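You operate a simulated robot arm through the tools that you are given. There is no shell and no other tool. Be economical: measure what you need, move in short steps, check, and stop when the job is done.

You are at the controls of a simulated robot arm. One attempt, no reset.

JOB
Gauge the propeller's pitch and slip the sleeve with that number over its hub.
Fine: leave it on the gauge, lever up, gauge off.

It is judged by the outcome, as a careful person would: the job done as asked, and still so three seconds after it is handed in. It fails if anything else is knocked over, pushed out of place, dropped, spilled or broken.

ROBOT AND FRAMES
A 7-joint arm with a two-finger parallel gripper, fixed in place. Base frame: the origin is at the foot of the arm, x ahead of it, y to its left, z up. Lengths are in mm, angles in degrees, forces in N, time in s.
Its first joint turns from -166.0 to 166.0 degrees. Payload 4.4 kg.
Tool frame: the origin (TCP) lies between the finger pads and is the grasp point; the fingertips stand 23 mm ahead of it; z points along the fingers, y is the line along which they close. Largest opening 94 mm; finger width 38, thickness 10; the body of the gripper, 54 by 96 mm, starts 39 mm behind the TCP.
Orientation is that of the tool frame in the base frame, as a unit quaternion [w, x, y, z]. With the fingers straight down and closing along the base's y, the tool's x points along the base's -x, its y along +y and its z along -z.

CONTROLS
- The arm moves only by the tool arm_command. Its arguments are lists of equal length, an entry for each row: "delta_pos": the shift along the base's x, y, z in mm, a list of three; "dr": the turn, a rotation vector about the base's x, y, z in rad, a list of three. In form: {"delta_pos": [[tx, ty, tz], ...], "dr": [[wx, wy, wz], ...]}. A call has 1 to 20 rows; each row shifts and turns the commanded pose from where the row before left it. "fingers" is the closure in counts, from 0 (fully open) to 255 (shut), set as the call begins (left out, the last holds). A row lasts 0.2 s, in which the tool goes at most 50 mm and 8.6 degrees; a call with a longer step from one row to the next is refused whole, and so is a gripper value outside its range. Where a pose cannot be reached the arm comes as near as it can. A force on the tool above 40 N (or 10 N above the force at the start of the call, whichever is more), or a blocked arm, ends the call early, and 0.2 s more pass. Each finger travels about 72 mm/s and halts on what it meets, pressing with about 24 N; the grip force reading is that of the motor and also rises with nothing between the fingers. The clock runs only during rows and for 0.2 s after the last one: add rows that do not move to give the fingers time. The reply holds the time, the measured pose of the TCP, the force on the tool along the base axes, the opening and the grip force, in the units named above and with some noise, with the torque about the TCP (base axes, N m) and any sound that the robot's microphone picked up, and new pictures: "pictures" is both (left out), scene, wrist or none.
- Cameras (640 x 400 px; columns grow to the right, rows downward): "scene" is fixed at [399.1, 650.1, 1481.3]; the picture's right is [0.30, -0.96, 0.00], its down [-0.88, -0.27, -0.38] and it looks along [0.36, 0.11, -0.93] (base axes); focal length 214 px, centre (320, 200). "wrist" rides on the gripper at [86, 16, -74] in the tool frame; the picture's right is [-0.18, 0.98, 0.00], its down [-0.58, -0.11, -0.81] and it looks along [-0.79, -0.15, 0.59] (tool axes); focal length 243 px, centre (320, 200). There is no depth. A picture from a camera that has moved, and an enlarged one, comes with that camera's place and axes in the base frame and with its lens.
- close_up(camera, box): a new picture of the part [left, top, right, bottom] of that camera's present view, enlarged. It takes no simulated time.
- close_job(): hands the job in; it is judged then, once.

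Work in short steps. Places have to be worked out from the pictures, the camera data and where the tool is seen: move nearer, look again, correct. Check each grasp and each placing, and mend what went wrong. You have 120 turns and 200 pictures in all, those below and enlarged ones among them. Open the gripper and draw the arm clear of the work before you hand the job in, unless the task says otherwise; then end with one line.

The tools are called after "Emit:" as name(argument=value, ...) on one line, values as JSON. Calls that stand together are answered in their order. arm_command: Moves the arm, as the interface text tells. Its arguments: {"type":"object","properties":{"delta_pos":{"type":"array"},"dr":{"type":"array"},"fingers":{"type":"number"},"pictures":{"type":"string","enum":["both","scene","wrist","none"]}},"required":["delta_pos","dr"]} The other tools are called the same way: close_up (camera, box) takes an enlarged picture of a part of a camera's view; close_job () hands the job in.

At the start:

```text
clock: 0.0
tcp_pos: [795.5, 193.4, 1144.0]
orientation: [-0.001, 0.0, 1.0, 0.0]
ft_force: [-0.5, 0.2, 0.9]
ft_torque: [0.01, -0.01, 0.0]
grip_width: 93.9
finger_force: 0.0
```

scene: 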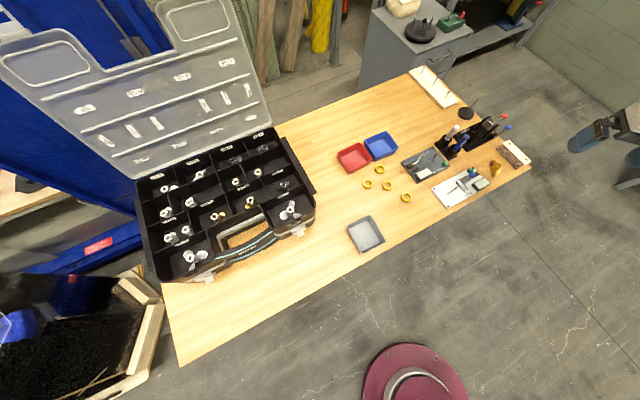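
wrist: 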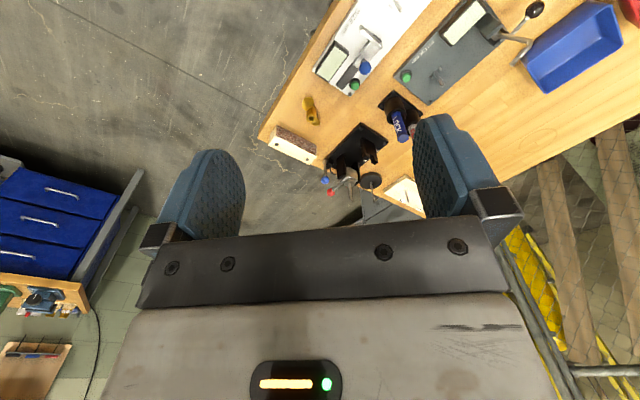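

The scene shows gold sleeves, two gauge-like devices and a gold propeller near the right end. I'll enlarge the work area before moving.

Emit:
close_up(camera="scene", box=[400, 100, 540, 215])

Emit:
close_up(camera="scene", box=[330, 120, 430, 220])

Emit:
close_up(camera="wrist", box=[250, 0, 570, 200])

```text
3.48 times, centred on (470, 158) of scene
camera zoom: at [399.1, 650.1, 1481.3], right [0.3, -0.96, 0.0], down [-0.88, -0.27, -0.38], along [0.36, 0.11, -0.93], focal length 746 px, centre (-202, 348)
```

zoom: 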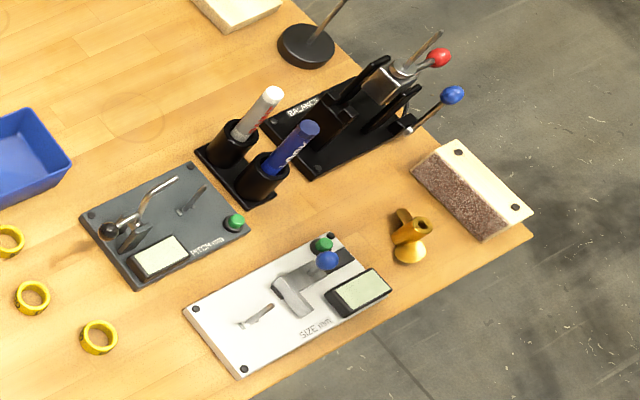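

```text
4.00 times, centred on (380, 170) of scene
camera zoom: at [399.1, 650.1, 1481.3], right [0.3, -0.96, 0.0], down [-0.88, -0.27, -0.38], along [0.36, 0.11, -0.93], focal length 858 px, centre (80, 320)
```

zoom: 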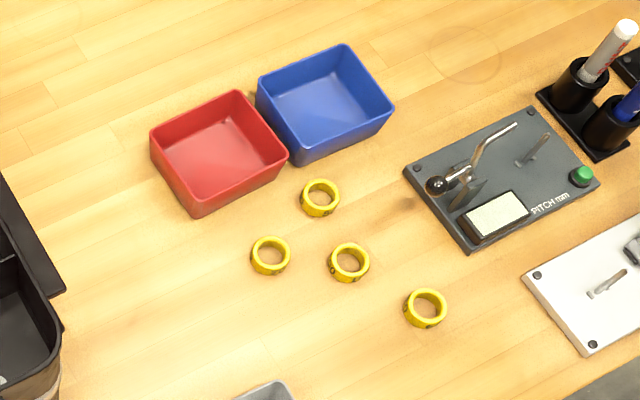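

```text
2.00 times, centred on (410, 100) of wrist
camera zoom: at [710.3, 208.8, 1217.7], right [0.18, 0.98, 0.0], down [0.58, -0.11, 0.81], along [0.79, -0.15, -0.59], focal length 485 px, centre (140, 400)
```

zoom: 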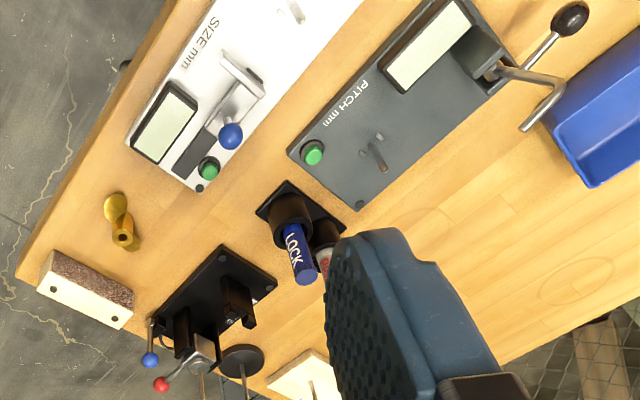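

The pitch gauge (pin about (973,373)), its lever (knob about (870,465,825)), the propeller at about (993,137) and the sleeves are all far out. I'll go lower to look at the propeller.

Emit:
arm_command(delta_pos=[[0, -20, -45], [0, -20, -45], [0, -15, -45], [0, 0, -30]], dr=[[0, 0, 0], [0, 0, 0], [0, 0, 0], [0, 0, 0]], pictures="wrist")

```text
clock: 1.0
tcp_pos: [796.8, 137.6, 979.7]
orientation: [0.001, 0.0, 1.0, 0.0]
ft_force: [0.3, -0.4, 0.6]
ft_torque: [0.02, -0.01, -0.01]
grip_width: 93.9
finger_force: 0.0
camera wrist: at [710.5, 153.0, 1053.6], right [0.18, 0.98, 0.0], down [0.58, -0.11, 0.81], along [0.79, -0.15, -0.59], focal length 243 px, centre (320, 200)
```

wrist: 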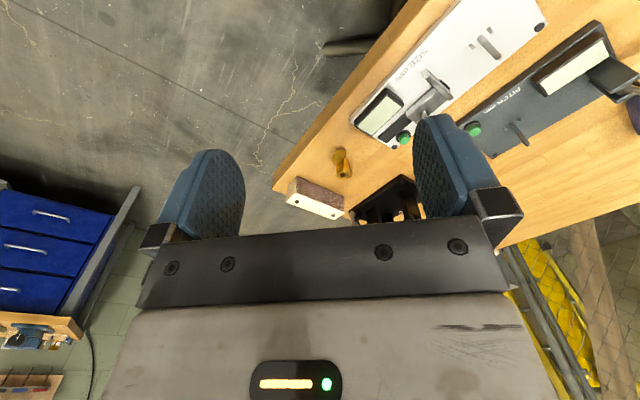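

Propeller now in view; enlarging it and the gauge.

Emit:
close_up(camera="wrist", box=[270, 120, 430, 220])

Emit:
close_up(camera="wrist", box=[440, 10, 640, 170])

```text
4.00 times, centred on (350, 170) of wrist
camera zoom: at [710.5, 153.0, 1053.6], right [0.18, 0.98, 0.0], down [0.58, -0.11, 0.81], along [0.79, -0.15, -0.59], focal length 970 px, centre (200, 320)
```

zoom: 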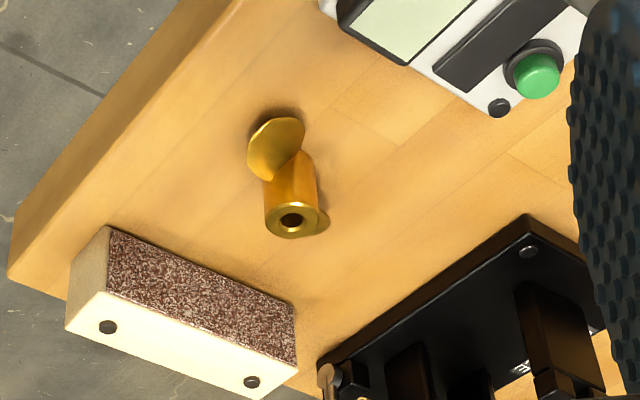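

```text
2.50 times, centred on (540, 90) of wrist
camera zoom: at [710.5, 153.0, 1053.6], right [0.18, 0.98, 0.0], down [0.58, -0.11, 0.81], along [0.79, -0.15, -0.59], focal length 606 px, centre (-230, 475)
```

zoom: 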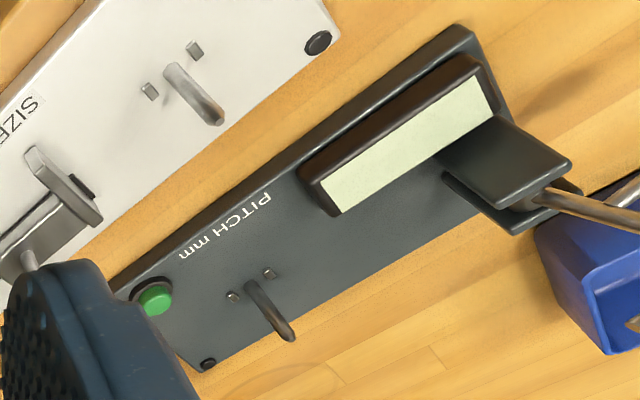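

Hub top sits near (1000,135,792), pin near (969,381) with tip z≈806. Going closer to see the blade directions.

Emit:
arm_command(delta_pos=[[30, 0, -40], [30, 0, -40], [0, 0, -20]], dr=[[0, 0, 0], [0, 0, 0], [0, 0, 0]], pictures="none")

Emit:
close_up(camera="wrist", box=[240, 100, 420, 220])

```text
clock: 1.8
tcp_pos: [856.2, 136.4, 878.2]
orientation: [0.0, -0.001, 1.0, 0.0]
ft_force: [0.2, -0.1, -0.5]
ft_torque: [0.02, 0.03, 0.03]
grip_width: 94.1
finger_force: 0.0
```

```text
3.33 times, centred on (330, 160) of wrist
camera zoom: at [769.8, 151.7, 953.7], right [0.18, 0.98, 0.0], down [0.58, -0.11, 0.81], along [0.79, -0.15, -0.59], focal length 809 px, centre (287, 333)
```

zoom: 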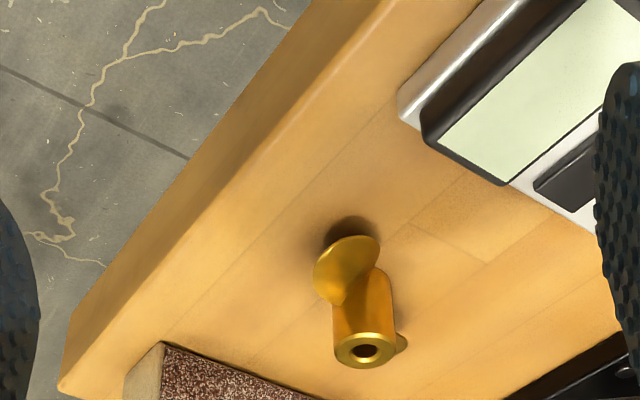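

The blades lie roughly along x, hub vertical with its bore up. Now viewing the pitch gauge up close.

Emit:
arm_command(delta_pos=[[-10, 50, 15], [-10, 50, 15], [-10, 50, 15], [-6, 50, 0]], dr=[[0, 0, 0], [0, 0, 0], [0, 0, 0], [0, 0, 0]], pictures="wrist")

Emit:
close_up(camera="wrist", box=[240, 20, 480, 200])

```text
refused: row 1 steps farther than a row can; nothing moved
```

```text
2.22 times, centred on (360, 110) of wrist
camera zoom: at [769.8, 151.7, 953.7], right [0.18, 0.98, 0.0], down [0.58, -0.11, 0.81], along [0.79, -0.15, -0.59], focal length 539 px, centre (231, 400)
```

zoom: 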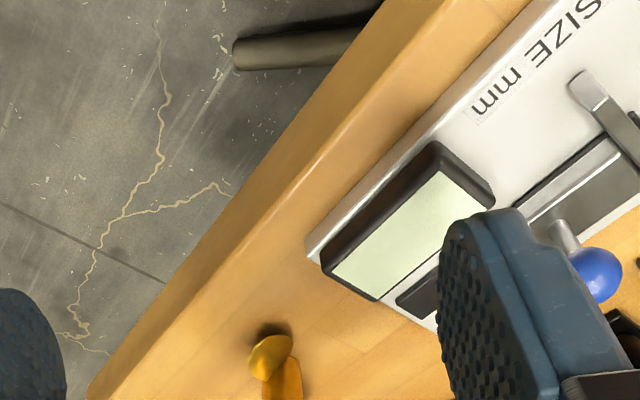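

Step too long; repeating in smaller rows.

Emit:
arm_command(delta_pos=[[-8, 42, 10], [-8, 42, 10], [-8, 42, 10], [-8, 42, 10], [-4, 36, 5]], dr=[[0, 0, 0], [0, 0, 0], [0, 0, 0], [0, 0, 0], [0, 0, 0]], pictures="wrist")

Emit:
close_up(camera="wrist", box=[240, 20, 480, 200])

```text
clock: 3.0
tcp_pos: [821.0, 341.0, 921.1]
orientation: [0.0, 0.0, 1.0, 0.0]
ft_force: [-0.8, 0.9, 0.1]
ft_torque: [-0.03, -0.04, -0.02]
grip_width: 94.0
finger_force: 0.0
camera wrist: at [734.3, 356.6, 997.1], right [0.18, 0.98, 0.0], down [0.58, -0.11, 0.81], along [0.79, -0.15, -0.59], focal length 243 px, centre (320, 200)
```

wrist: 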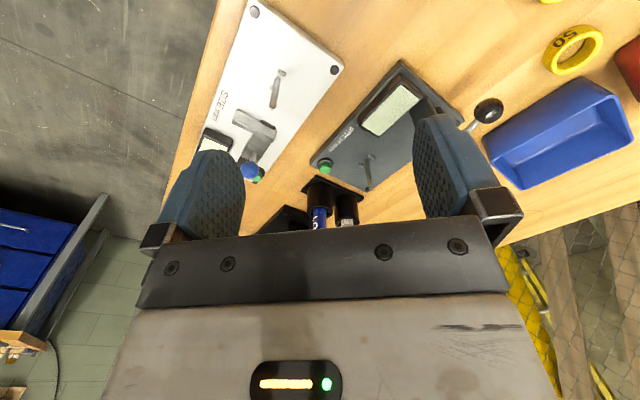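

```text
2.22 times, centred on (360, 110) of wrist
camera zoom: at [734.3, 356.6, 997.1], right [0.18, 0.98, 0.0], down [0.58, -0.11, 0.81], along [0.79, -0.15, -0.59], focal length 539 px, centre (231, 400)
```

zoom: 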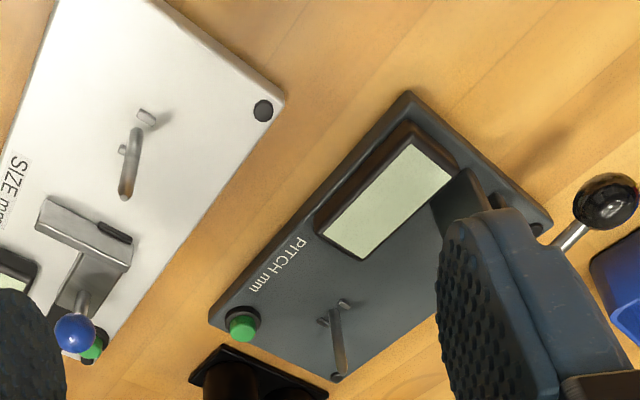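

Finger hides the lever; shifting left (+y) to see it and the sleeves.

Emit:
arm_command(delta_pos=[[-10, 42, 5], [-10, 42, 5], [-5, 16, 0]], dr=[[0, 0, 0], [0, 0, 0], [0, 0, 0]], pictures="wrist")

Emit:
close_up(camera="wrist", box=[220, 40, 440, 220])

Emit:
close_up(camera="wrist", box=[400, 0, 640, 150])

```text
clock: 3.8
tcp_pos: [794.7, 441.8, 931.6]
orientation: [0.0, 0.0, 1.0, -0.001]
ft_force: [-0.1, -0.2, -0.6]
ft_torque: [-0.03, 0.02, -0.02]
grip_width: 94.2
finger_force: 0.0
camera wrist: at [709.4, 456.2, 1006.9], right [0.18, 0.98, 0.0], down [0.58, -0.11, 0.81], along [0.79, -0.15, -0.59], focal length 243 px, centre (320, 200)
```

wrist: 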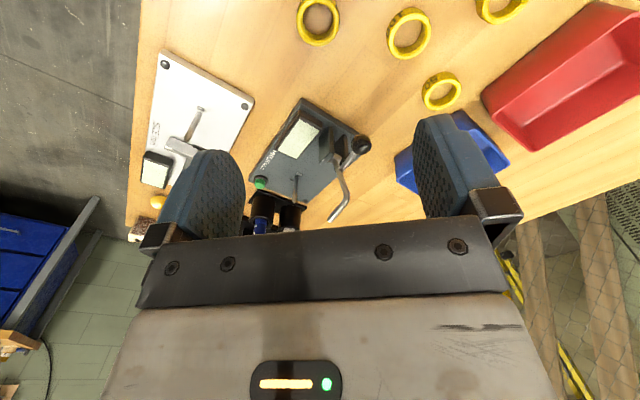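

```text
2.22 times, centred on (330, 130) of wrist
camera zoom: at [709.4, 456.2, 1006.9], right [0.18, 0.98, 0.0], down [0.58, -0.11, 0.81], along [0.79, -0.15, -0.59], focal length 539 px, centre (298, 356)
```

zoom: 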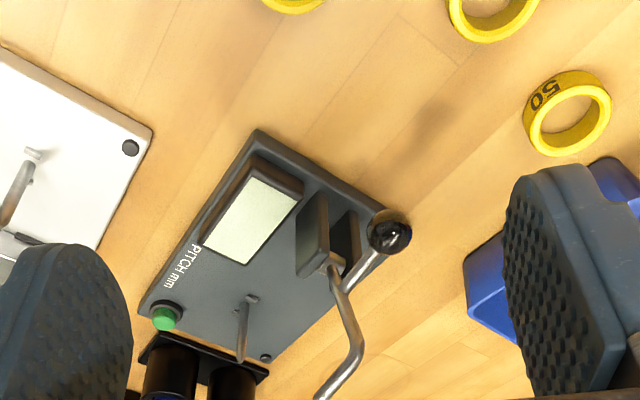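

```text
2.67 times, centred on (520, 75) of wrist
camera zoom: at [709.4, 456.2, 1006.9], right [0.18, 0.98, 0.0], down [0.58, -0.11, 0.81], along [0.79, -0.15, -0.59], focal length 647 px, centre (-213, 533)
```

zoom: 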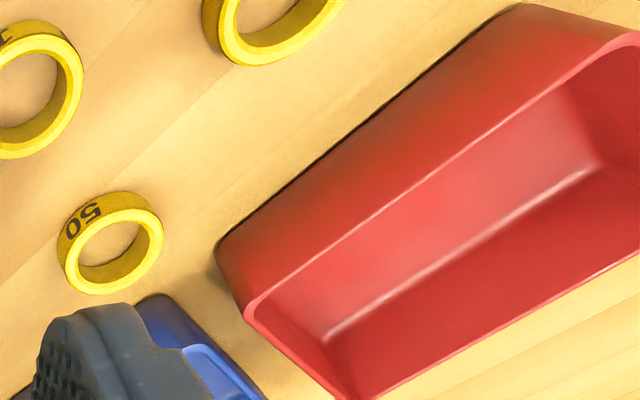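

Lever understood: pivot near (905,436,804), knob (869,466,827), raised probe rod tip near (888,433,897). Zooming in on the pin's stops and the sleeves' numbers.

Emit:
close_up(camera="wrist", box=[250, 90, 390, 220])

Emit:
close_up(camera="wrist", box=[280, 0, 480, 120])

Emit:
close_up(camera="scene", box=[425, 140, 465, 170])

```text
3.08 times, centred on (320, 155) of wrist
camera zoom: at [709.4, 456.2, 1006.9], right [0.18, 0.98, 0.0], down [0.58, -0.11, 0.81], along [0.79, -0.15, -0.59], focal length 746 px, centre (320, 338)
```

zoom: 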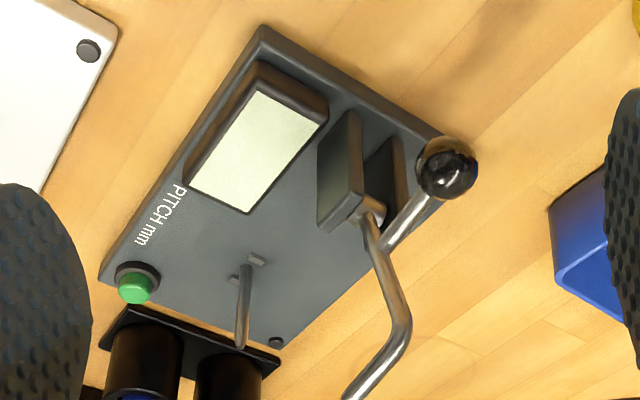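

```text
3.20 times, centred on (380, 60) of wrist
camera zoom: at [709.4, 456.2, 1006.9], right [0.18, 0.98, 0.0], down [0.58, -0.11, 0.81], along [0.79, -0.15, -0.59], focal length 776 px, centre (128, 648)
```

zoom: 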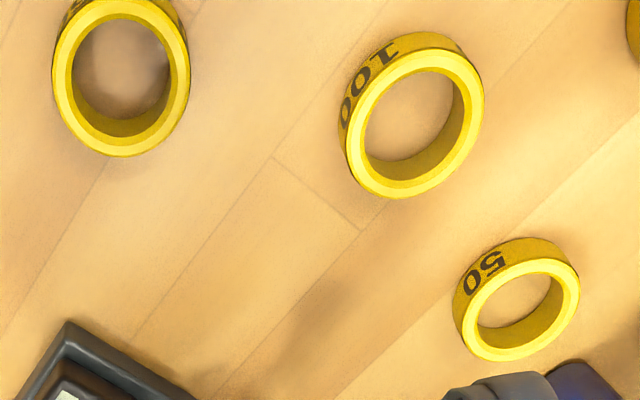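

```text
13.33 times, centred on (445, 155) of scene
camera zoom: at [399.1, 650.1, 1481.3], right [0.3, -0.96, 0.0], down [-0.88, -0.27, -0.38], along [0.36, 0.11, -0.93], focal length 2860 px, centre (-1347, 800)
```

zoom: 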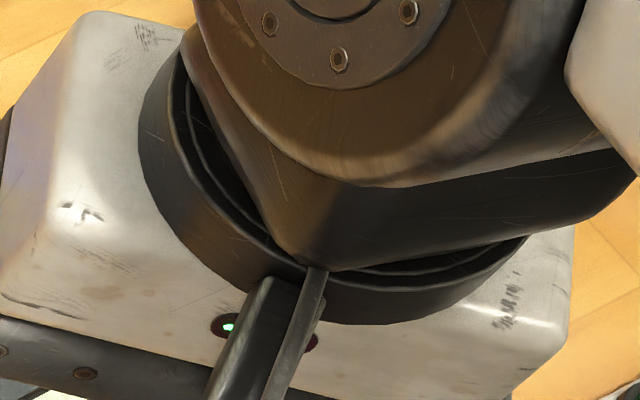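

Sleeves read 100, 50 and two not yet seen. The pin (≈(966,373), tip z 816) has two pegs in line with the plate's long axis (-45°), inside the hub radius, so the hub probably has slots. I'll go back to the propeller with a 30° outward tilt for a side view.

Emit:
arm_command(delta_pos=[[10, -45, 0], [10, -45, 0], [10, -45, 0], [10, -45, 0], [10, -45, 0], [10, -45, 0], [10, -37, -10], [20, 0, -20]], dr=[[0, -0.07, 0], [0, -0.07, 0], [0, -0.07, 0], [0, -0.07, 0], [0, -0.07, 0], [0, -0.07, 0], [0, -0.07, 0], [0, -0.034, 0]], pictures="wrist")

Emit:
close_up(camera="wrist", box=[250, 80, 410, 200])

```text
clock: 5.6
tcp_pos: [885.7, 135.6, 903.7]
orientation: [0.259, 0.0, 0.966, 0.001]
ft_force: [0.1, -0.8, 0.8]
ft_torque: [-0.01, 0.02, -0.02]
grip_width: 93.7
finger_force: 0.0
camera wrist: at [774.5, 149.8, 925.2], right [0.16, 0.98, 0.09], down [0.1, -0.11, 0.99], along [0.98, -0.15, -0.11], focal length 243 px, centre (320, 200)
```

wrist: 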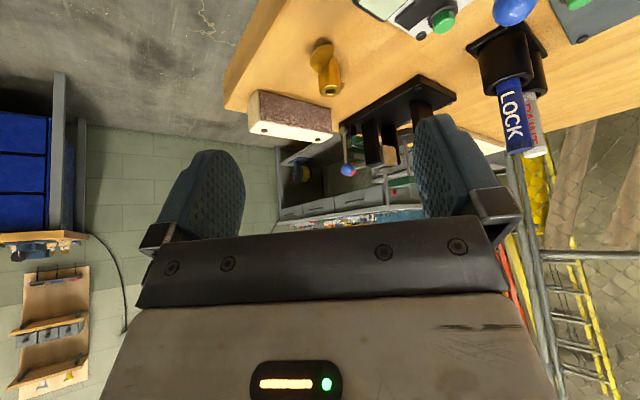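

```text
3.33 times, centred on (330, 140) of wrist
camera zoom: at [774.5, 149.8, 925.2], right [0.16, 0.98, 0.09], down [0.1, -0.11, 0.99], along [0.98, -0.15, -0.11], focal length 809 px, centre (287, 400)
```

zoom: 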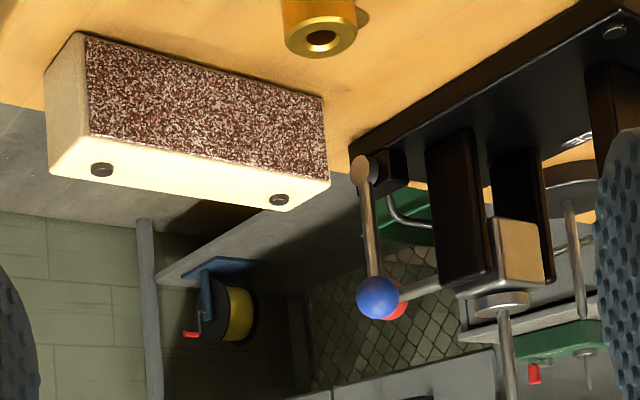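

Moving lower and closer for a proper side view of the hub.

Emit:
arm_command(delta_pos=[[10, 0, -20], [10, 0, -20], [0, 0, -10]], dr=[[0, 0, 0], [0, 0, 0], [0, 0, 0]], pictures="none")

Emit:
close_up(camera="wrist", box=[260, 40, 400, 140])

```text
clock: 6.4
tcp_pos: [906.9, 134.5, 854.8]
orientation: [0.26, 0.0, 0.966, 0.0]
ft_force: [0.0, 0.0, 0.4]
ft_torque: [0.0, 0.0, -0.02]
grip_width: 94.3
finger_force: 0.0
```

```text
4.00 times, centred on (330, 90) of wrist
camera zoom: at [794.3, 150.1, 875.5], right [0.16, 0.98, 0.09], down [0.1, -0.11, 0.99], along [0.98, -0.15, -0.12], focal length 970 px, centre (280, 640)
```

zoom: 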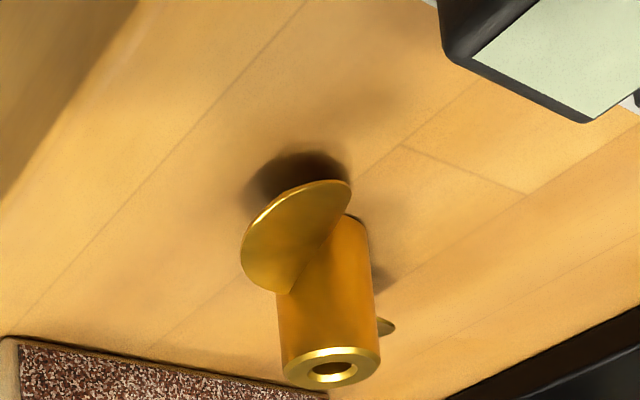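

Zooming in on the hub's foot for a slot.

Emit:
close_up(camera="wrist", box=[315, 75, 365, 140])

```text
6.15 times, centred on (340, 108) of wrist
camera zoom: at [794.3, 150.1, 875.5], right [0.16, 0.98, 0.09], down [0.1, -0.11, 0.99], along [0.98, -0.15, -0.12], focal length 1493 px, centre (197, 769)
```

zoom: 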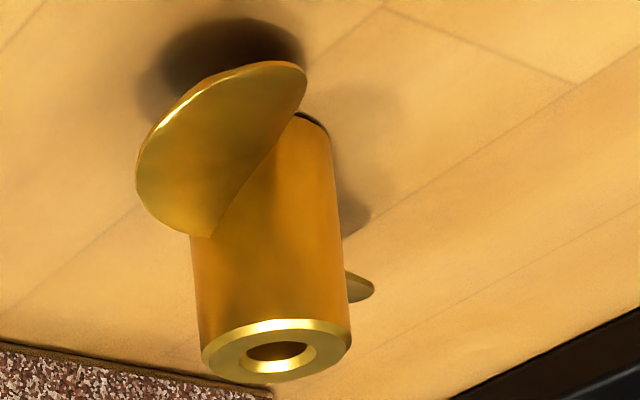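

The blades occupy the lower half of the hub; the top ~14 mm is clear. I'll narrow the opening to ~40 mm (the abrasive block is near) and move above the hub.

Emit:
arm_command(delta_pos=[[30, 0, 5], [30, 0, 0], [31, 0, 0], [0, 0, 0]], dr=[[0, 0, 0], [0, 0, 0], [0, 0, 0], [0, 0, 0]], fingers=146)

```text
clock: 7.4
tcp_pos: [996.8, 135.8, 858.2]
orientation: [0.259, 0.0, 0.966, 0.0]
ft_force: [1.1, 0.2, 0.7]
ft_torque: [-0.01, 0.01, -0.01]
grip_width: 40.2
finger_force: 0.0
camera wrist: at [884.8, 151.3, 880.2], right [0.16, 0.98, 0.09], down [0.1, -0.11, 0.99], along [0.98, -0.15, -0.12], focal length 243 px, centre (320, 200)
```

scene: 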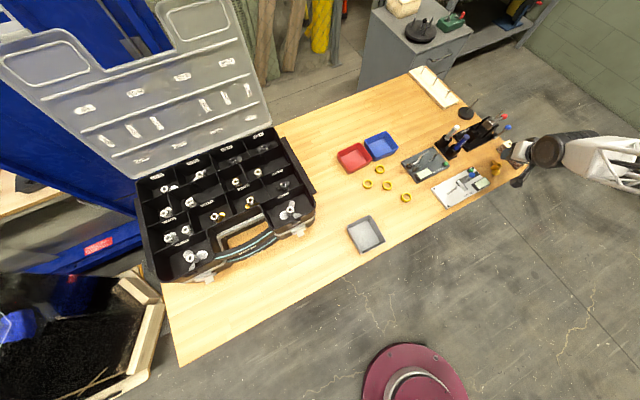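
wrist: 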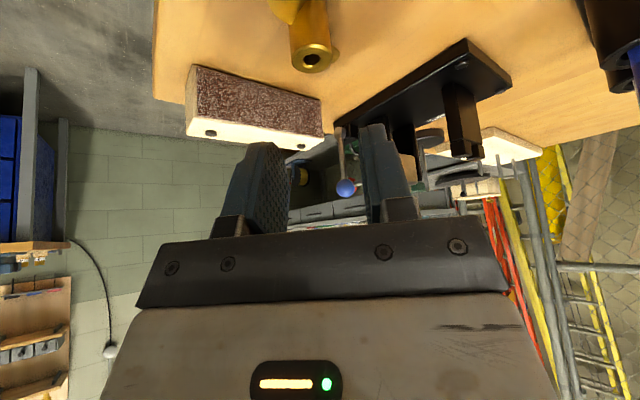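

Hub top confirmed at about (1001,135.7). Descending to TCP z≈802 with the fingers straddling the hub.

Emit:
arm_command(delta_pos=[[1, 0, -20], [1, 0, -20], [0, 0, -8], [0, 0, -8]], dr=[[0, 0, 0], [0, 0, 0], [0, 0, 0], [0, 0, 0]])

Emit:
close_up(camera="scene", box=[470, 140, 540, 190])

```text
clock: 8.4
tcp_pos: [999.5, 135.2, 803.7]
orientation: [0.259, 0.0, 0.966, 0.0]
ft_force: [0.4, 0.6, 0.1]
ft_torque: [0.0, 0.04, 0.0]
grip_width: 40.2
finger_force: 0.1
camera wrist: at [886.6, 150.3, 823.8], right [0.16, 0.98, 0.09], down [0.1, -0.11, 0.99], along [0.98, -0.15, -0.12], focal length 243 px, centre (320, 200)
```

scene: 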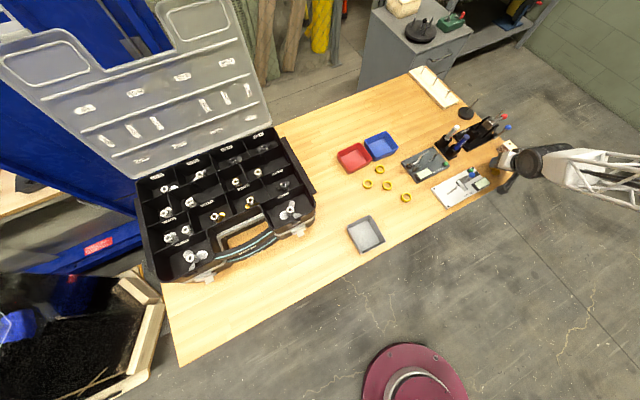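
wrist: 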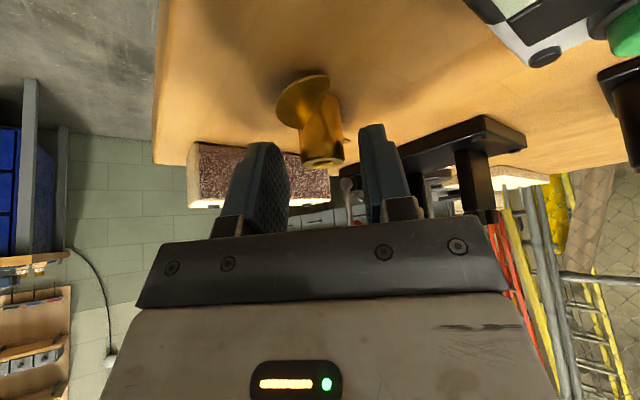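

```text
8.00 times, centred on (505, 165) of scene
camera zoom: at [399.1, 650.1, 1481.3], right [0.3, -0.96, 0.0], down [-0.88, -0.27, -0.38], along [0.36, 0.11, -0.93], focal length 1716 px, centre (-1160, 480)
```

zoom: 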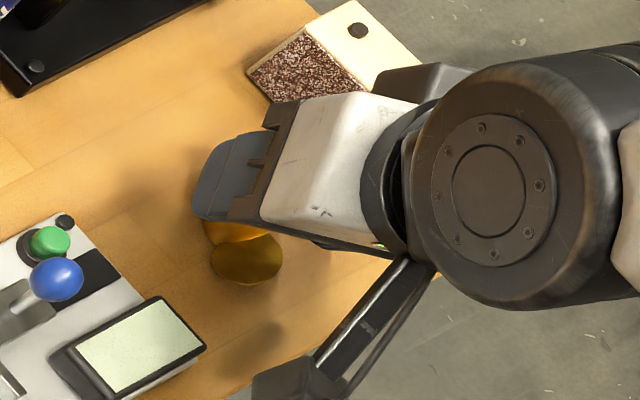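

Fingertips overlap the top ~12 mm of the hub and it is centred. Closing.

Emit:
arm_command(delta_pos=[[0, 0, -2], [0, 0, 0], [0, 0, 0]], dr=[[0, 0, 0], [0, 0, 0], [0, 0, 0]], fingers=255, pictures="wrist")

```text
clock: 9.2
tcp_pos: [999.3, 135.7, 801.4]
orientation: [0.261, 0.0, 0.965, 0.001]
ft_force: [1.6, 0.5, 10.5]
ft_torque: [0.06, -0.04, -0.02]
grip_width: 22.3
finger_force: 23.5
camera wrist: at [887.6, 150.5, 822.5], right [0.16, 0.98, 0.09], down [0.1, -0.11, 0.99], along [0.98, -0.15, -0.11], focal length 243 px, centre (320, 200)
```

wrist: 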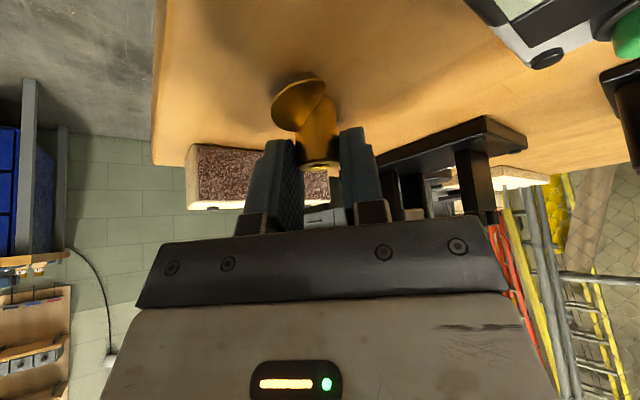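

Gripped (22.3 mm). Lifting straight up.

Emit:
arm_command(delta_pos=[[0, 0, 10], [0, 0, 20], [0, 0, 30], [0, 0, 30]], dr=[[0, 0, 0], [0, 0, 0], [0, 0, 0], [0, 0, 0]], pictures="wrist")

Emit:
close_up(camera="wrist", box=[240, 50, 400, 200])

```text
clock: 10.2
tcp_pos: [999.2, 135.7, 891.0]
orientation: [0.258, -0.001, 0.966, 0.0]
ft_force: [-0.3, 0.6, -0.8]
ft_torque: [-0.01, -0.04, 0.02]
grip_width: 0.0
finger_force: 23.8
camera wrist: at [886.8, 150.2, 912.8], right [0.16, 0.98, 0.09], down [0.1, -0.11, 0.99], along [0.98, -0.15, -0.12], focal length 243 px, centre (320, 200)
```

wrist: 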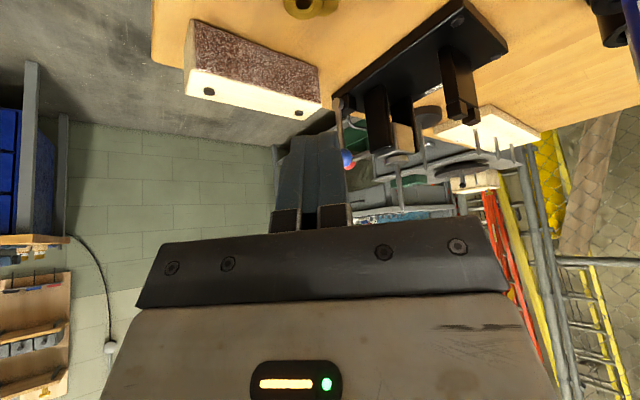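

```text
2.67 times, centred on (320, 125) of wrist
camera zoom: at [886.8, 150.2, 912.8], right [0.16, 0.98, 0.09], down [0.1, -0.11, 0.99], along [0.98, -0.15, -0.12], focal length 647 px, centre (320, 400)
```

zoom: 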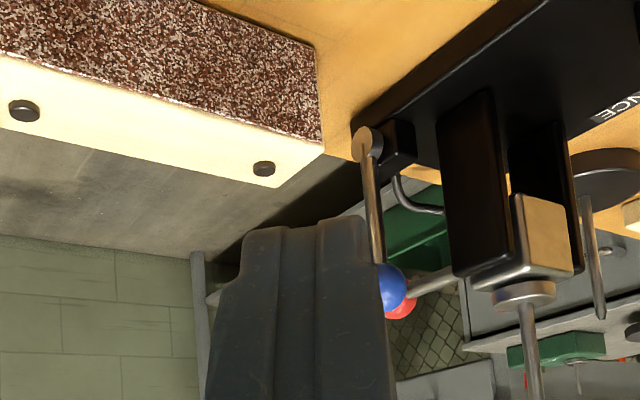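

It slipped out and stays on the table. Opening and looking at how it stands.

Emit:
arm_command(delta_pos=[[-30, 0, 0], [-40, 0, 0], [-20, 0, -20]], dr=[[0, 0, 0], [0, 0, 0], [0, 0, 0]], fingers=120, pictures="wrist")

Emit:
close_up(camera="wrist", box=[280, 30, 380, 110])

```text
clock: 11.0
tcp_pos: [908.6, 133.9, 871.2]
orientation: [0.259, 0.0, 0.966, 0.0]
ft_force: [-0.4, 0.1, -0.4]
ft_torque: [0.01, -0.02, 0.01]
grip_width: 49.8
finger_force: 0.1
camera wrist: at [797.6, 149.5, 893.0], right [0.16, 0.98, 0.09], down [0.1, -0.11, 0.99], along [0.98, -0.15, -0.12], focal length 243 px, centre (320, 200)
```

wrist: 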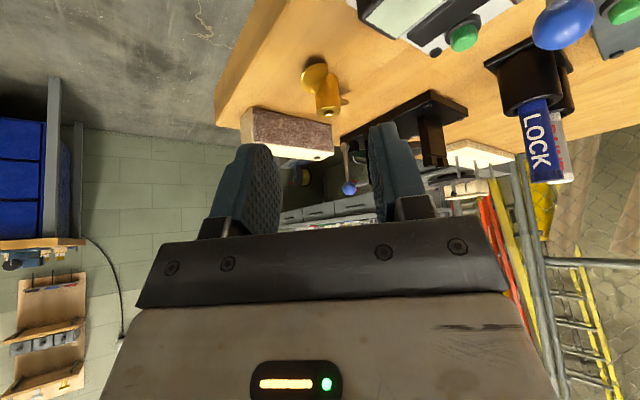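

```text
5.00 times, centred on (330, 70) of wrist
camera zoom: at [797.6, 149.5, 893.0], right [0.16, 0.98, 0.09], down [0.1, -0.11, 0.99], along [0.98, -0.15, -0.12], focal length 1213 px, centre (270, 850)
```

zoom: 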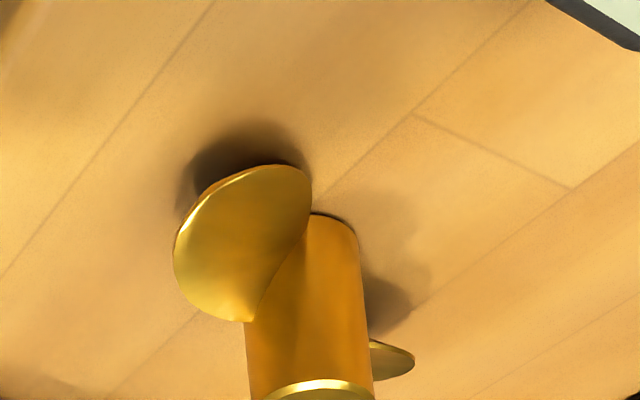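

Still upright, slightly turned; the fingertips had pinched the blades' high edges. I'll regrip ~6 mm higher so only the plain hub is held.

Emit:
close_up(camera="wrist", box=[300, 60, 350, 130])

Emit:
arm_command(delta_pos=[[30, 0, -5], [30, 1, -5], [30, 1, 0], [0, 0, -15], [0, 0, -15], [0, 0, -14], [0, 0, -10]], dr=[[0, 0, 0], [0, 0, 0], [0, 0, 0], [0, 0, 0], [0, 0, 0], [0, 0, 0], [0, 0, 0]], fingers=146, pictures="wrist")

Emit:
close_up(camera="wrist", box=[220, 60, 420, 220])

```text
5.71 times, centred on (325, 95) of wrist
camera zoom: at [797.6, 149.5, 893.0], right [0.16, 0.98, 0.09], down [0.1, -0.11, 0.99], along [0.98, -0.15, -0.12], focal length 1386 px, centre (291, 800)
```

zoom: 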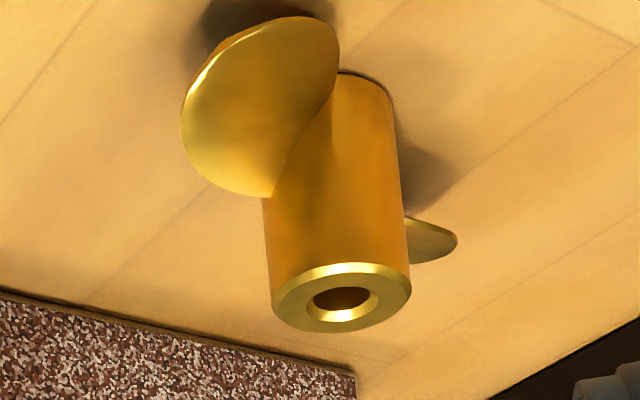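

```text
clock: 12.6
tcp_pos: [998.9, 136.7, 805.8]
orientation: [0.259, 0.0, 0.966, 0.0]
ft_force: [-0.3, 0.5, -0.9]
ft_torque: [0.01, -0.02, 0.03]
grip_width: 40.2
finger_force: 0.1
camera wrist: at [886.8, 152.8, 827.7], right [0.16, 0.98, 0.09], down [0.1, -0.11, 0.99], along [0.98, -0.15, -0.12], focal length 243 px, centre (320, 200)
```

wrist: 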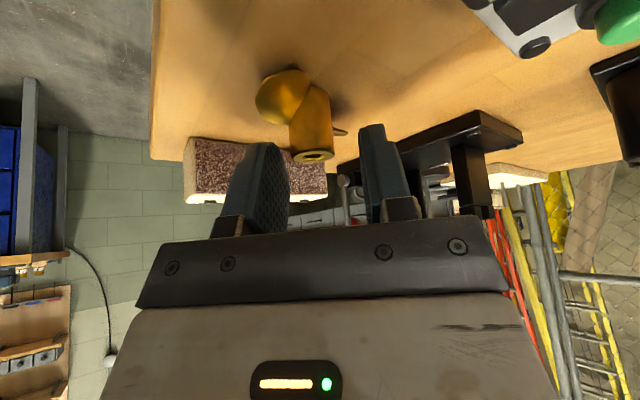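

```text
2.50 times, centred on (320, 140) of wrist
camera zoom: at [886.8, 152.8, 827.7], right [0.16, 0.98, 0.09], down [0.1, -0.11, 0.99], along [0.98, -0.15, -0.12], focal length 606 px, centre (320, 350)
```

zoom: 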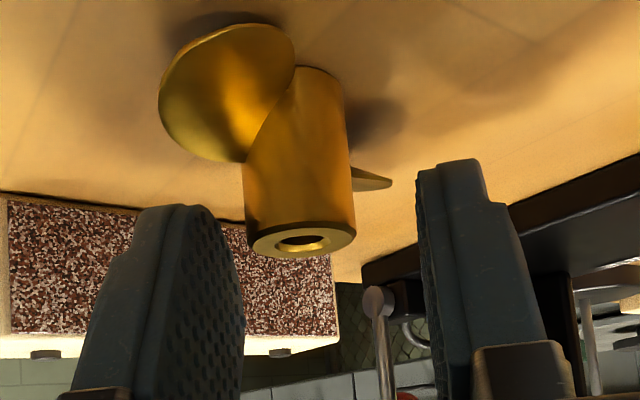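

Hub centre is at y≈134; shifting 2.5 mm and closing.

Emit:
arm_command(delta_pos=[[1, -2.5, 0], [0, 0, 0], [0, 0, 0], [0, 0, 0]], dr=[[0, 0, 0], [0, 0, 0], [0, 0, 0], [0, 0, 0]], fingers=255, pictures="none")

Emit:
close_up(camera="wrist", box=[220, 60, 420, 220])

```text
clock: 13.6
tcp_pos: [998.7, 133.3, 805.1]
orientation: [0.26, 0.001, 0.966, 0.0]
ft_force: [-0.4, 0.4, 0.0]
ft_torque: [0.07, 0.03, 0.02]
grip_width: 21.6
finger_force: 23.9
```

```text
2.50 times, centred on (320, 140) of wrist
camera zoom: at [888.0, 149.9, 827.7], right [0.16, 0.98, 0.09], down [0.1, -0.11, 0.99], along [0.98, -0.15, -0.12], focal length 606 px, centre (320, 350)
```

zoom: 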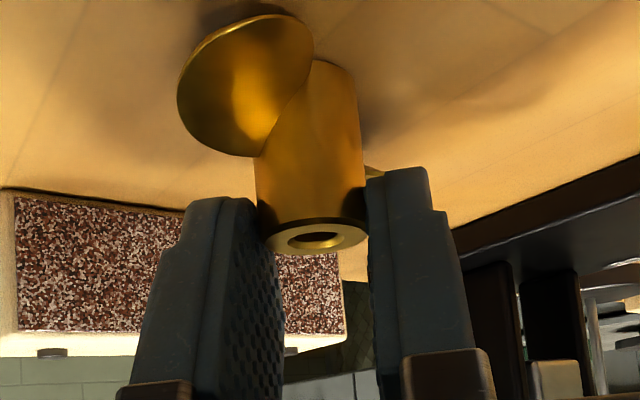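

Clean grip this time (21.6 mm, no reaction force). Lifting slowly.

Emit:
arm_command(delta_pos=[[0, 0, 5], [0, 0, 10], [0, 0, 15], [0, 0, 20]], dr=[[0, 0, 0], [0, 0, 0], [0, 0, 0], [0, 0, 0]], pictures="none")

Emit:
close_up(camera="wrist", box=[220, 60, 420, 220])

```text
clock: 14.6
tcp_pos: [999.4, 134.2, 856.7]
orientation: [0.259, 0.001, 0.966, 0.0]
ft_force: [-0.5, 0.1, -1.4]
ft_torque: [0.01, 0.0, 0.0]
grip_width: 21.6
finger_force: 24.1
```

```text
2.50 times, centred on (320, 140) of wrist
camera zoom: at [887.7, 150.7, 877.8], right [0.16, 0.98, 0.09], down [0.1, -0.11, 0.99], along [0.98, -0.15, -0.12], focal length 606 px, centre (320, 350)
```

zoom: 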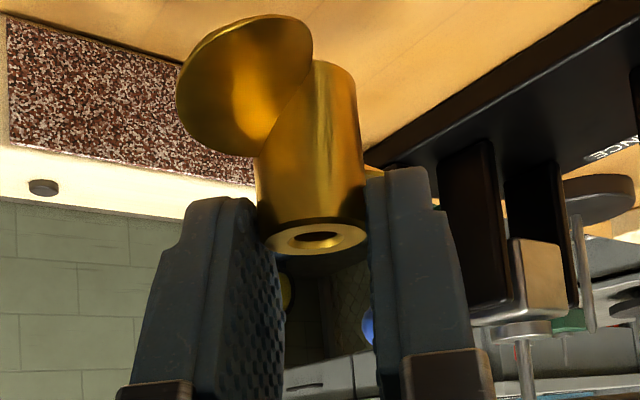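

Held firmly with the hub axis vertical. Retracting to free space and rolling to show the hub's underside to the scene camera.

Emit:
arm_command(delta_pos=[[-20, 0, 20], [-30, 0, 20], [-30, 0, 20], [-30, 0, 20], [-30, 0, 20], [-30, 0, 15], [-30, 0, 15], [-30, 0, 10], [-20, 0, 10], [0, 0, 0], [0, 0, 0]], dr=[[0, 0, 0], [0.14, 0, 0], [0.14, 0, 0], [0.14, 0, 0], [0.14, 0, 0], [0.14, 0, 0], [0.14, 0, 0], [0.14, 0, 0], [0.14, 0, 0], [0.14, 0, 0], [0.14, 0, 0]], pictures="scene")

```text
clock: 17.0
tcp_pos: [750.0, 134.2, 1006.0]
orientation: [0.197, 0.168, 0.738, 0.623]
ft_force: [-0.1, 0.3, 0.0]
ft_torque: [-0.02, -0.02, 0.0]
grip_width: 20.0
finger_force: 24.4
```

scene: 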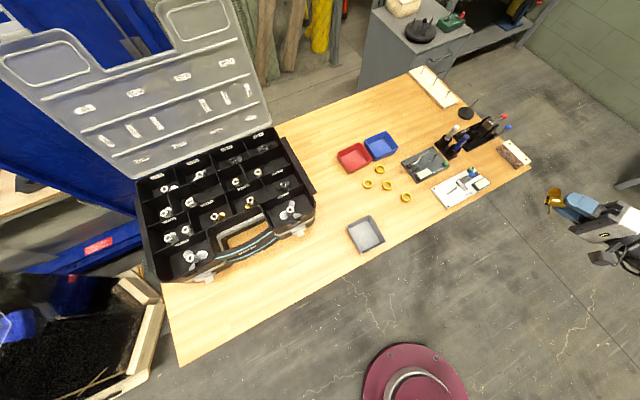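

Grip width dropped to 20; checking closely.

Emit:
close_up(camera="scene", box=[535, 175, 595, 225])

Emit:
close_up(camera="wrist", box=[220, 60, 420, 220])

```text
8.00 times, centred on (565, 200) of scene
camera zoom: at [399.1, 650.1, 1481.3], right [0.3, -0.96, 0.0], down [-0.88, -0.27, -0.38], along [0.36, 0.11, -0.93], focal length 1716 px, centre (-1640, 200)
```

zoom: 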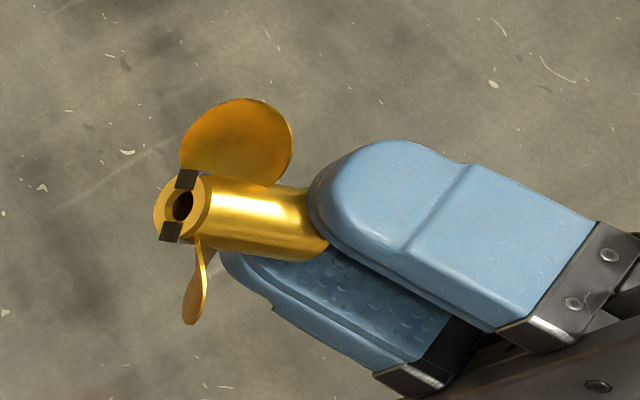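

```text
2.50 times, centred on (320, 140) of wrist
camera zoom: at [637.7, 115.1, 1025.9], right [0.16, 0.07, 0.98], down [0.1, -0.99, 0.06], along [0.98, 0.09, -0.17], focal length 606 px, centre (320, 350)
```

zoom: 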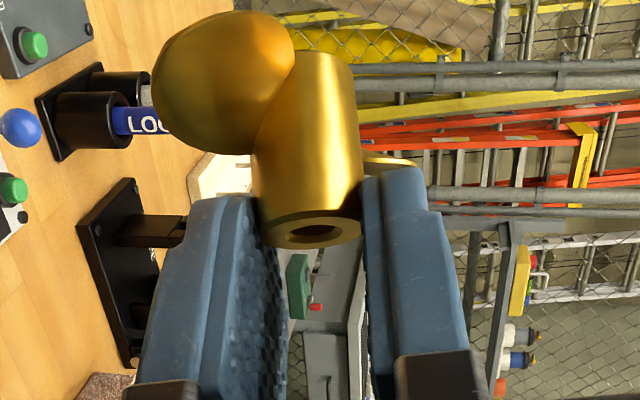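

The underside shows two slots in line with the blades – these fit the pegs. Zooming in to measure the slot angle.

Emit:
close_up(camera="scene", box=[546, 184, 570, 204])

```text
16.00 times, centred on (558, 194) of scene
camera zoom: at [399.1, 650.1, 1481.3], right [0.3, -0.96, 0.0], down [-0.88, -0.27, -0.38], along [0.36, 0.11, -0.93], focal length 3432 px, centre (-3488, 296)
```

zoom: 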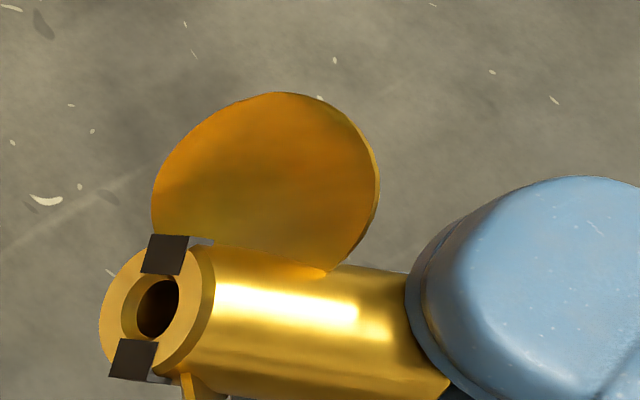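

Slot azimuth ≈27° when upright; it must go to −45° on the pegs. First roll back upright.

Emit:
arm_command(delta_pos=[[0, 0, 0], [0, 10, 0], [0, 20, 0], [0, 20, 0], [5, 20, 0], [5, 20, 0], [10, 20, -10], [10, 20, -10], [10, 20, -10], [10, 16, -10]], dr=[[-0.14, 0, 0], [-0.14, 0, 0], [-0.14, 0, 0], [-0.14, 0, 0], [-0.14, 0, 0], [-0.14, 0, 0], [-0.14, 0, 0], [-0.14, 0, 0], [-0.14, 0, 0], [-0.14, 0, 0]], pictures="wrist")

Emit:
close_up(camera="wrist", box=[220, 60, 420, 220])

```text
clock: 19.2
tcp_pos: [800.3, 301.9, 965.2]
orientation: [0.26, 0.003, 0.966, 0.0]
ft_force: [0.0, 0.2, -1.0]
ft_torque: [-0.01, 0.01, 0.0]
grip_width: 19.9
finger_force: 23.4
camera wrist: at [688.3, 318.0, 987.5], right [0.16, 0.98, 0.1], down [0.1, -0.11, 0.99], along [0.98, -0.15, -0.12], focal length 243 px, centre (320, 200)
```

wrist: 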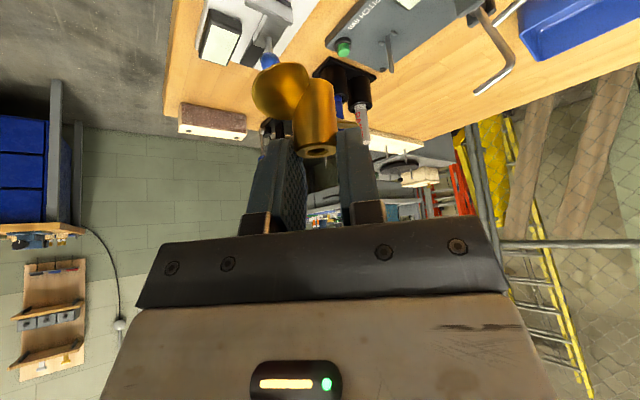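

```text
2.50 times, centred on (320, 140) of wrist
camera zoom: at [688.3, 318.0, 987.5], right [0.16, 0.98, 0.1], down [0.1, -0.11, 0.99], along [0.98, -0.15, -0.12], focal length 606 px, centre (320, 350)
```

zoom: 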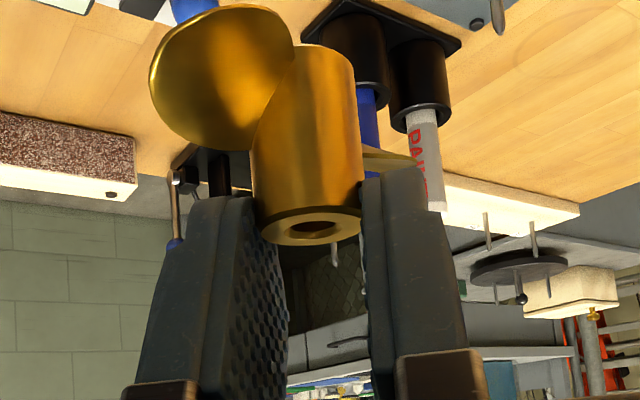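

The hub has slid ~2 mm and turned a little but is still held. I'll set it down on a nearer free spot (≈(765,372)) to regrip properly: moving over it with −26° yaw, then down.

Emit:
arm_command(delta_pos=[[-9, 18, -10], [-9, 18, -20], [-9, 18, -30], [-8, 16, -30], [0, 0, -20], [0, 0, -20]], dr=[[0, 0, -0.113], [0, 0, -0.113], [0, 0, -0.113], [0, 0, -0.113], [0, 0, 0], [0, 0, 0]])

Emit:
close_up(camera="scene", box=[380, 150, 480, 220])

```text
clock: 20.6
tcp_pos: [764.4, 371.8, 836.1]
orientation: [0.252, 0.217, 0.941, -0.059]
ft_force: [-0.1, -0.5, -0.8]
ft_torque: [0.01, 0.01, 0.01]
grip_width: 19.9
finger_force: 23.6
camera wrist: at [671.6, 434.3, 857.9], right [0.57, 0.81, 0.09], down [0.04, -0.14, 0.99], along [0.82, -0.56, -0.12], focal length 243 px, centre (320, 200)
```

scene: 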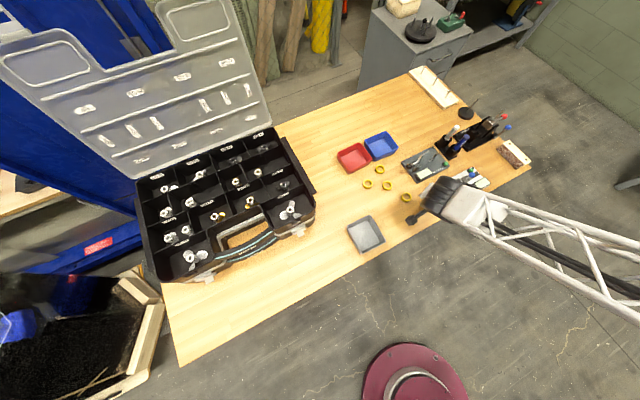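
wrist: 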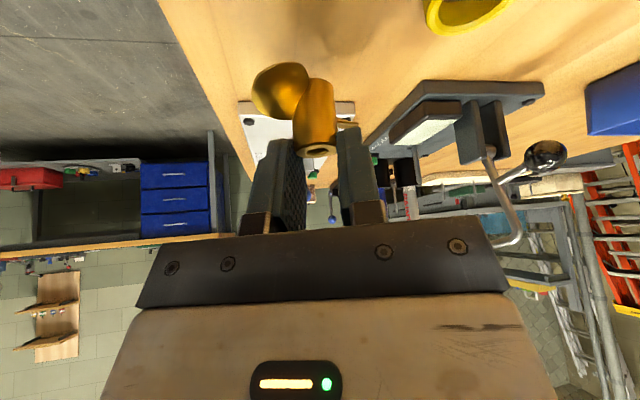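

```text
5.71 times, centred on (430, 185) of scene
camera zoom: at [399.1, 650.1, 1481.3], right [0.3, -0.96, 0.0], down [-0.88, -0.27, -0.38], along [0.36, 0.11, -0.93], focal length 1226 px, centre (-309, 286)
```

zoom: 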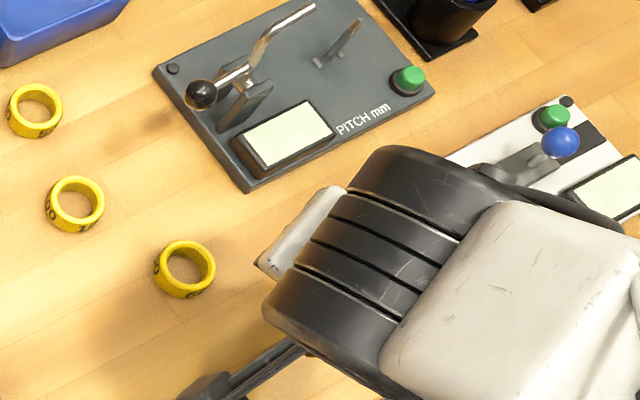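

Clear spot below. Lowering gently to contact.

Emit:
arm_command(delta_pos=[[0, 0, -12], [0, 0, -8], [0, 0, -3], [0, 0, -2], [0, 0, -2]], dr=[[0, 0, 0], [0, 0, 0], [0, 0, 0], [0, 0, 0], [0, 0, 0]], pictures="wrist")

```text
clock: 21.8
tcp_pos: [764.8, 371.5, 807.9]
orientation: [0.252, 0.217, 0.941, -0.059]
ft_force: [0.2, -0.4, -0.4]
ft_torque: [-0.01, 0.0, 0.04]
grip_width: 20.2
finger_force: 23.9
camera wrist: at [671.4, 433.1, 830.0], right [0.57, 0.81, 0.09], down [0.04, -0.14, 0.99], along [0.82, -0.56, -0.12], focal length 243 px, centre (320, 200)
```

wrist: 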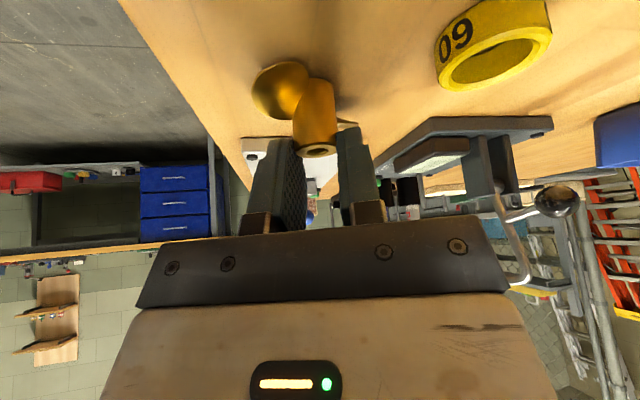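

Not in contact yet; continuing down in 1.5 mm steps.

Emit:
arm_command(delta_pos=[[0, 0, -1.5], [0, 0, -1.5], [0, 0, -1]], dr=[[0, 0, 0], [0, 0, 0], [0, 0, 0]], pictures="none")

Emit:
close_up(camera="wrist", box=[230, 40, 390, 180])

```text
clock: 22.6
tcp_pos: [764.6, 370.6, 805.6]
orientation: [0.253, 0.217, 0.941, -0.058]
ft_force: [4.7, -5.1, 18.1]
ft_torque: [-0.34, -0.17, 0.1]
grip_width: 20.5
finger_force: 23.6
```

```text
2.86 times, centred on (310, 110) of wrist
camera zoom: at [671.6, 433.8, 827.5], right [0.57, 0.81, 0.09], down [0.04, -0.14, 0.99], along [0.82, -0.56, -0.11], focal length 693 px, centre (349, 457)
```

zoom: 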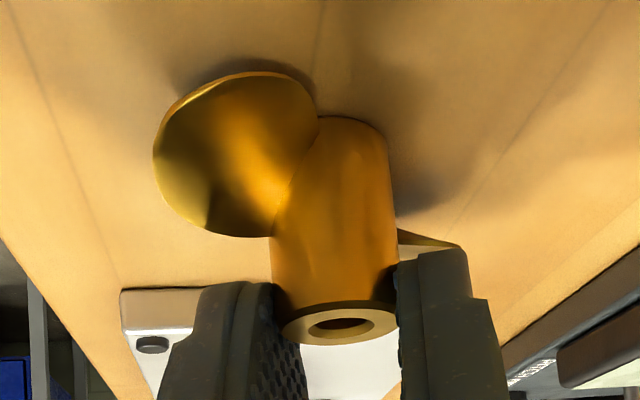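

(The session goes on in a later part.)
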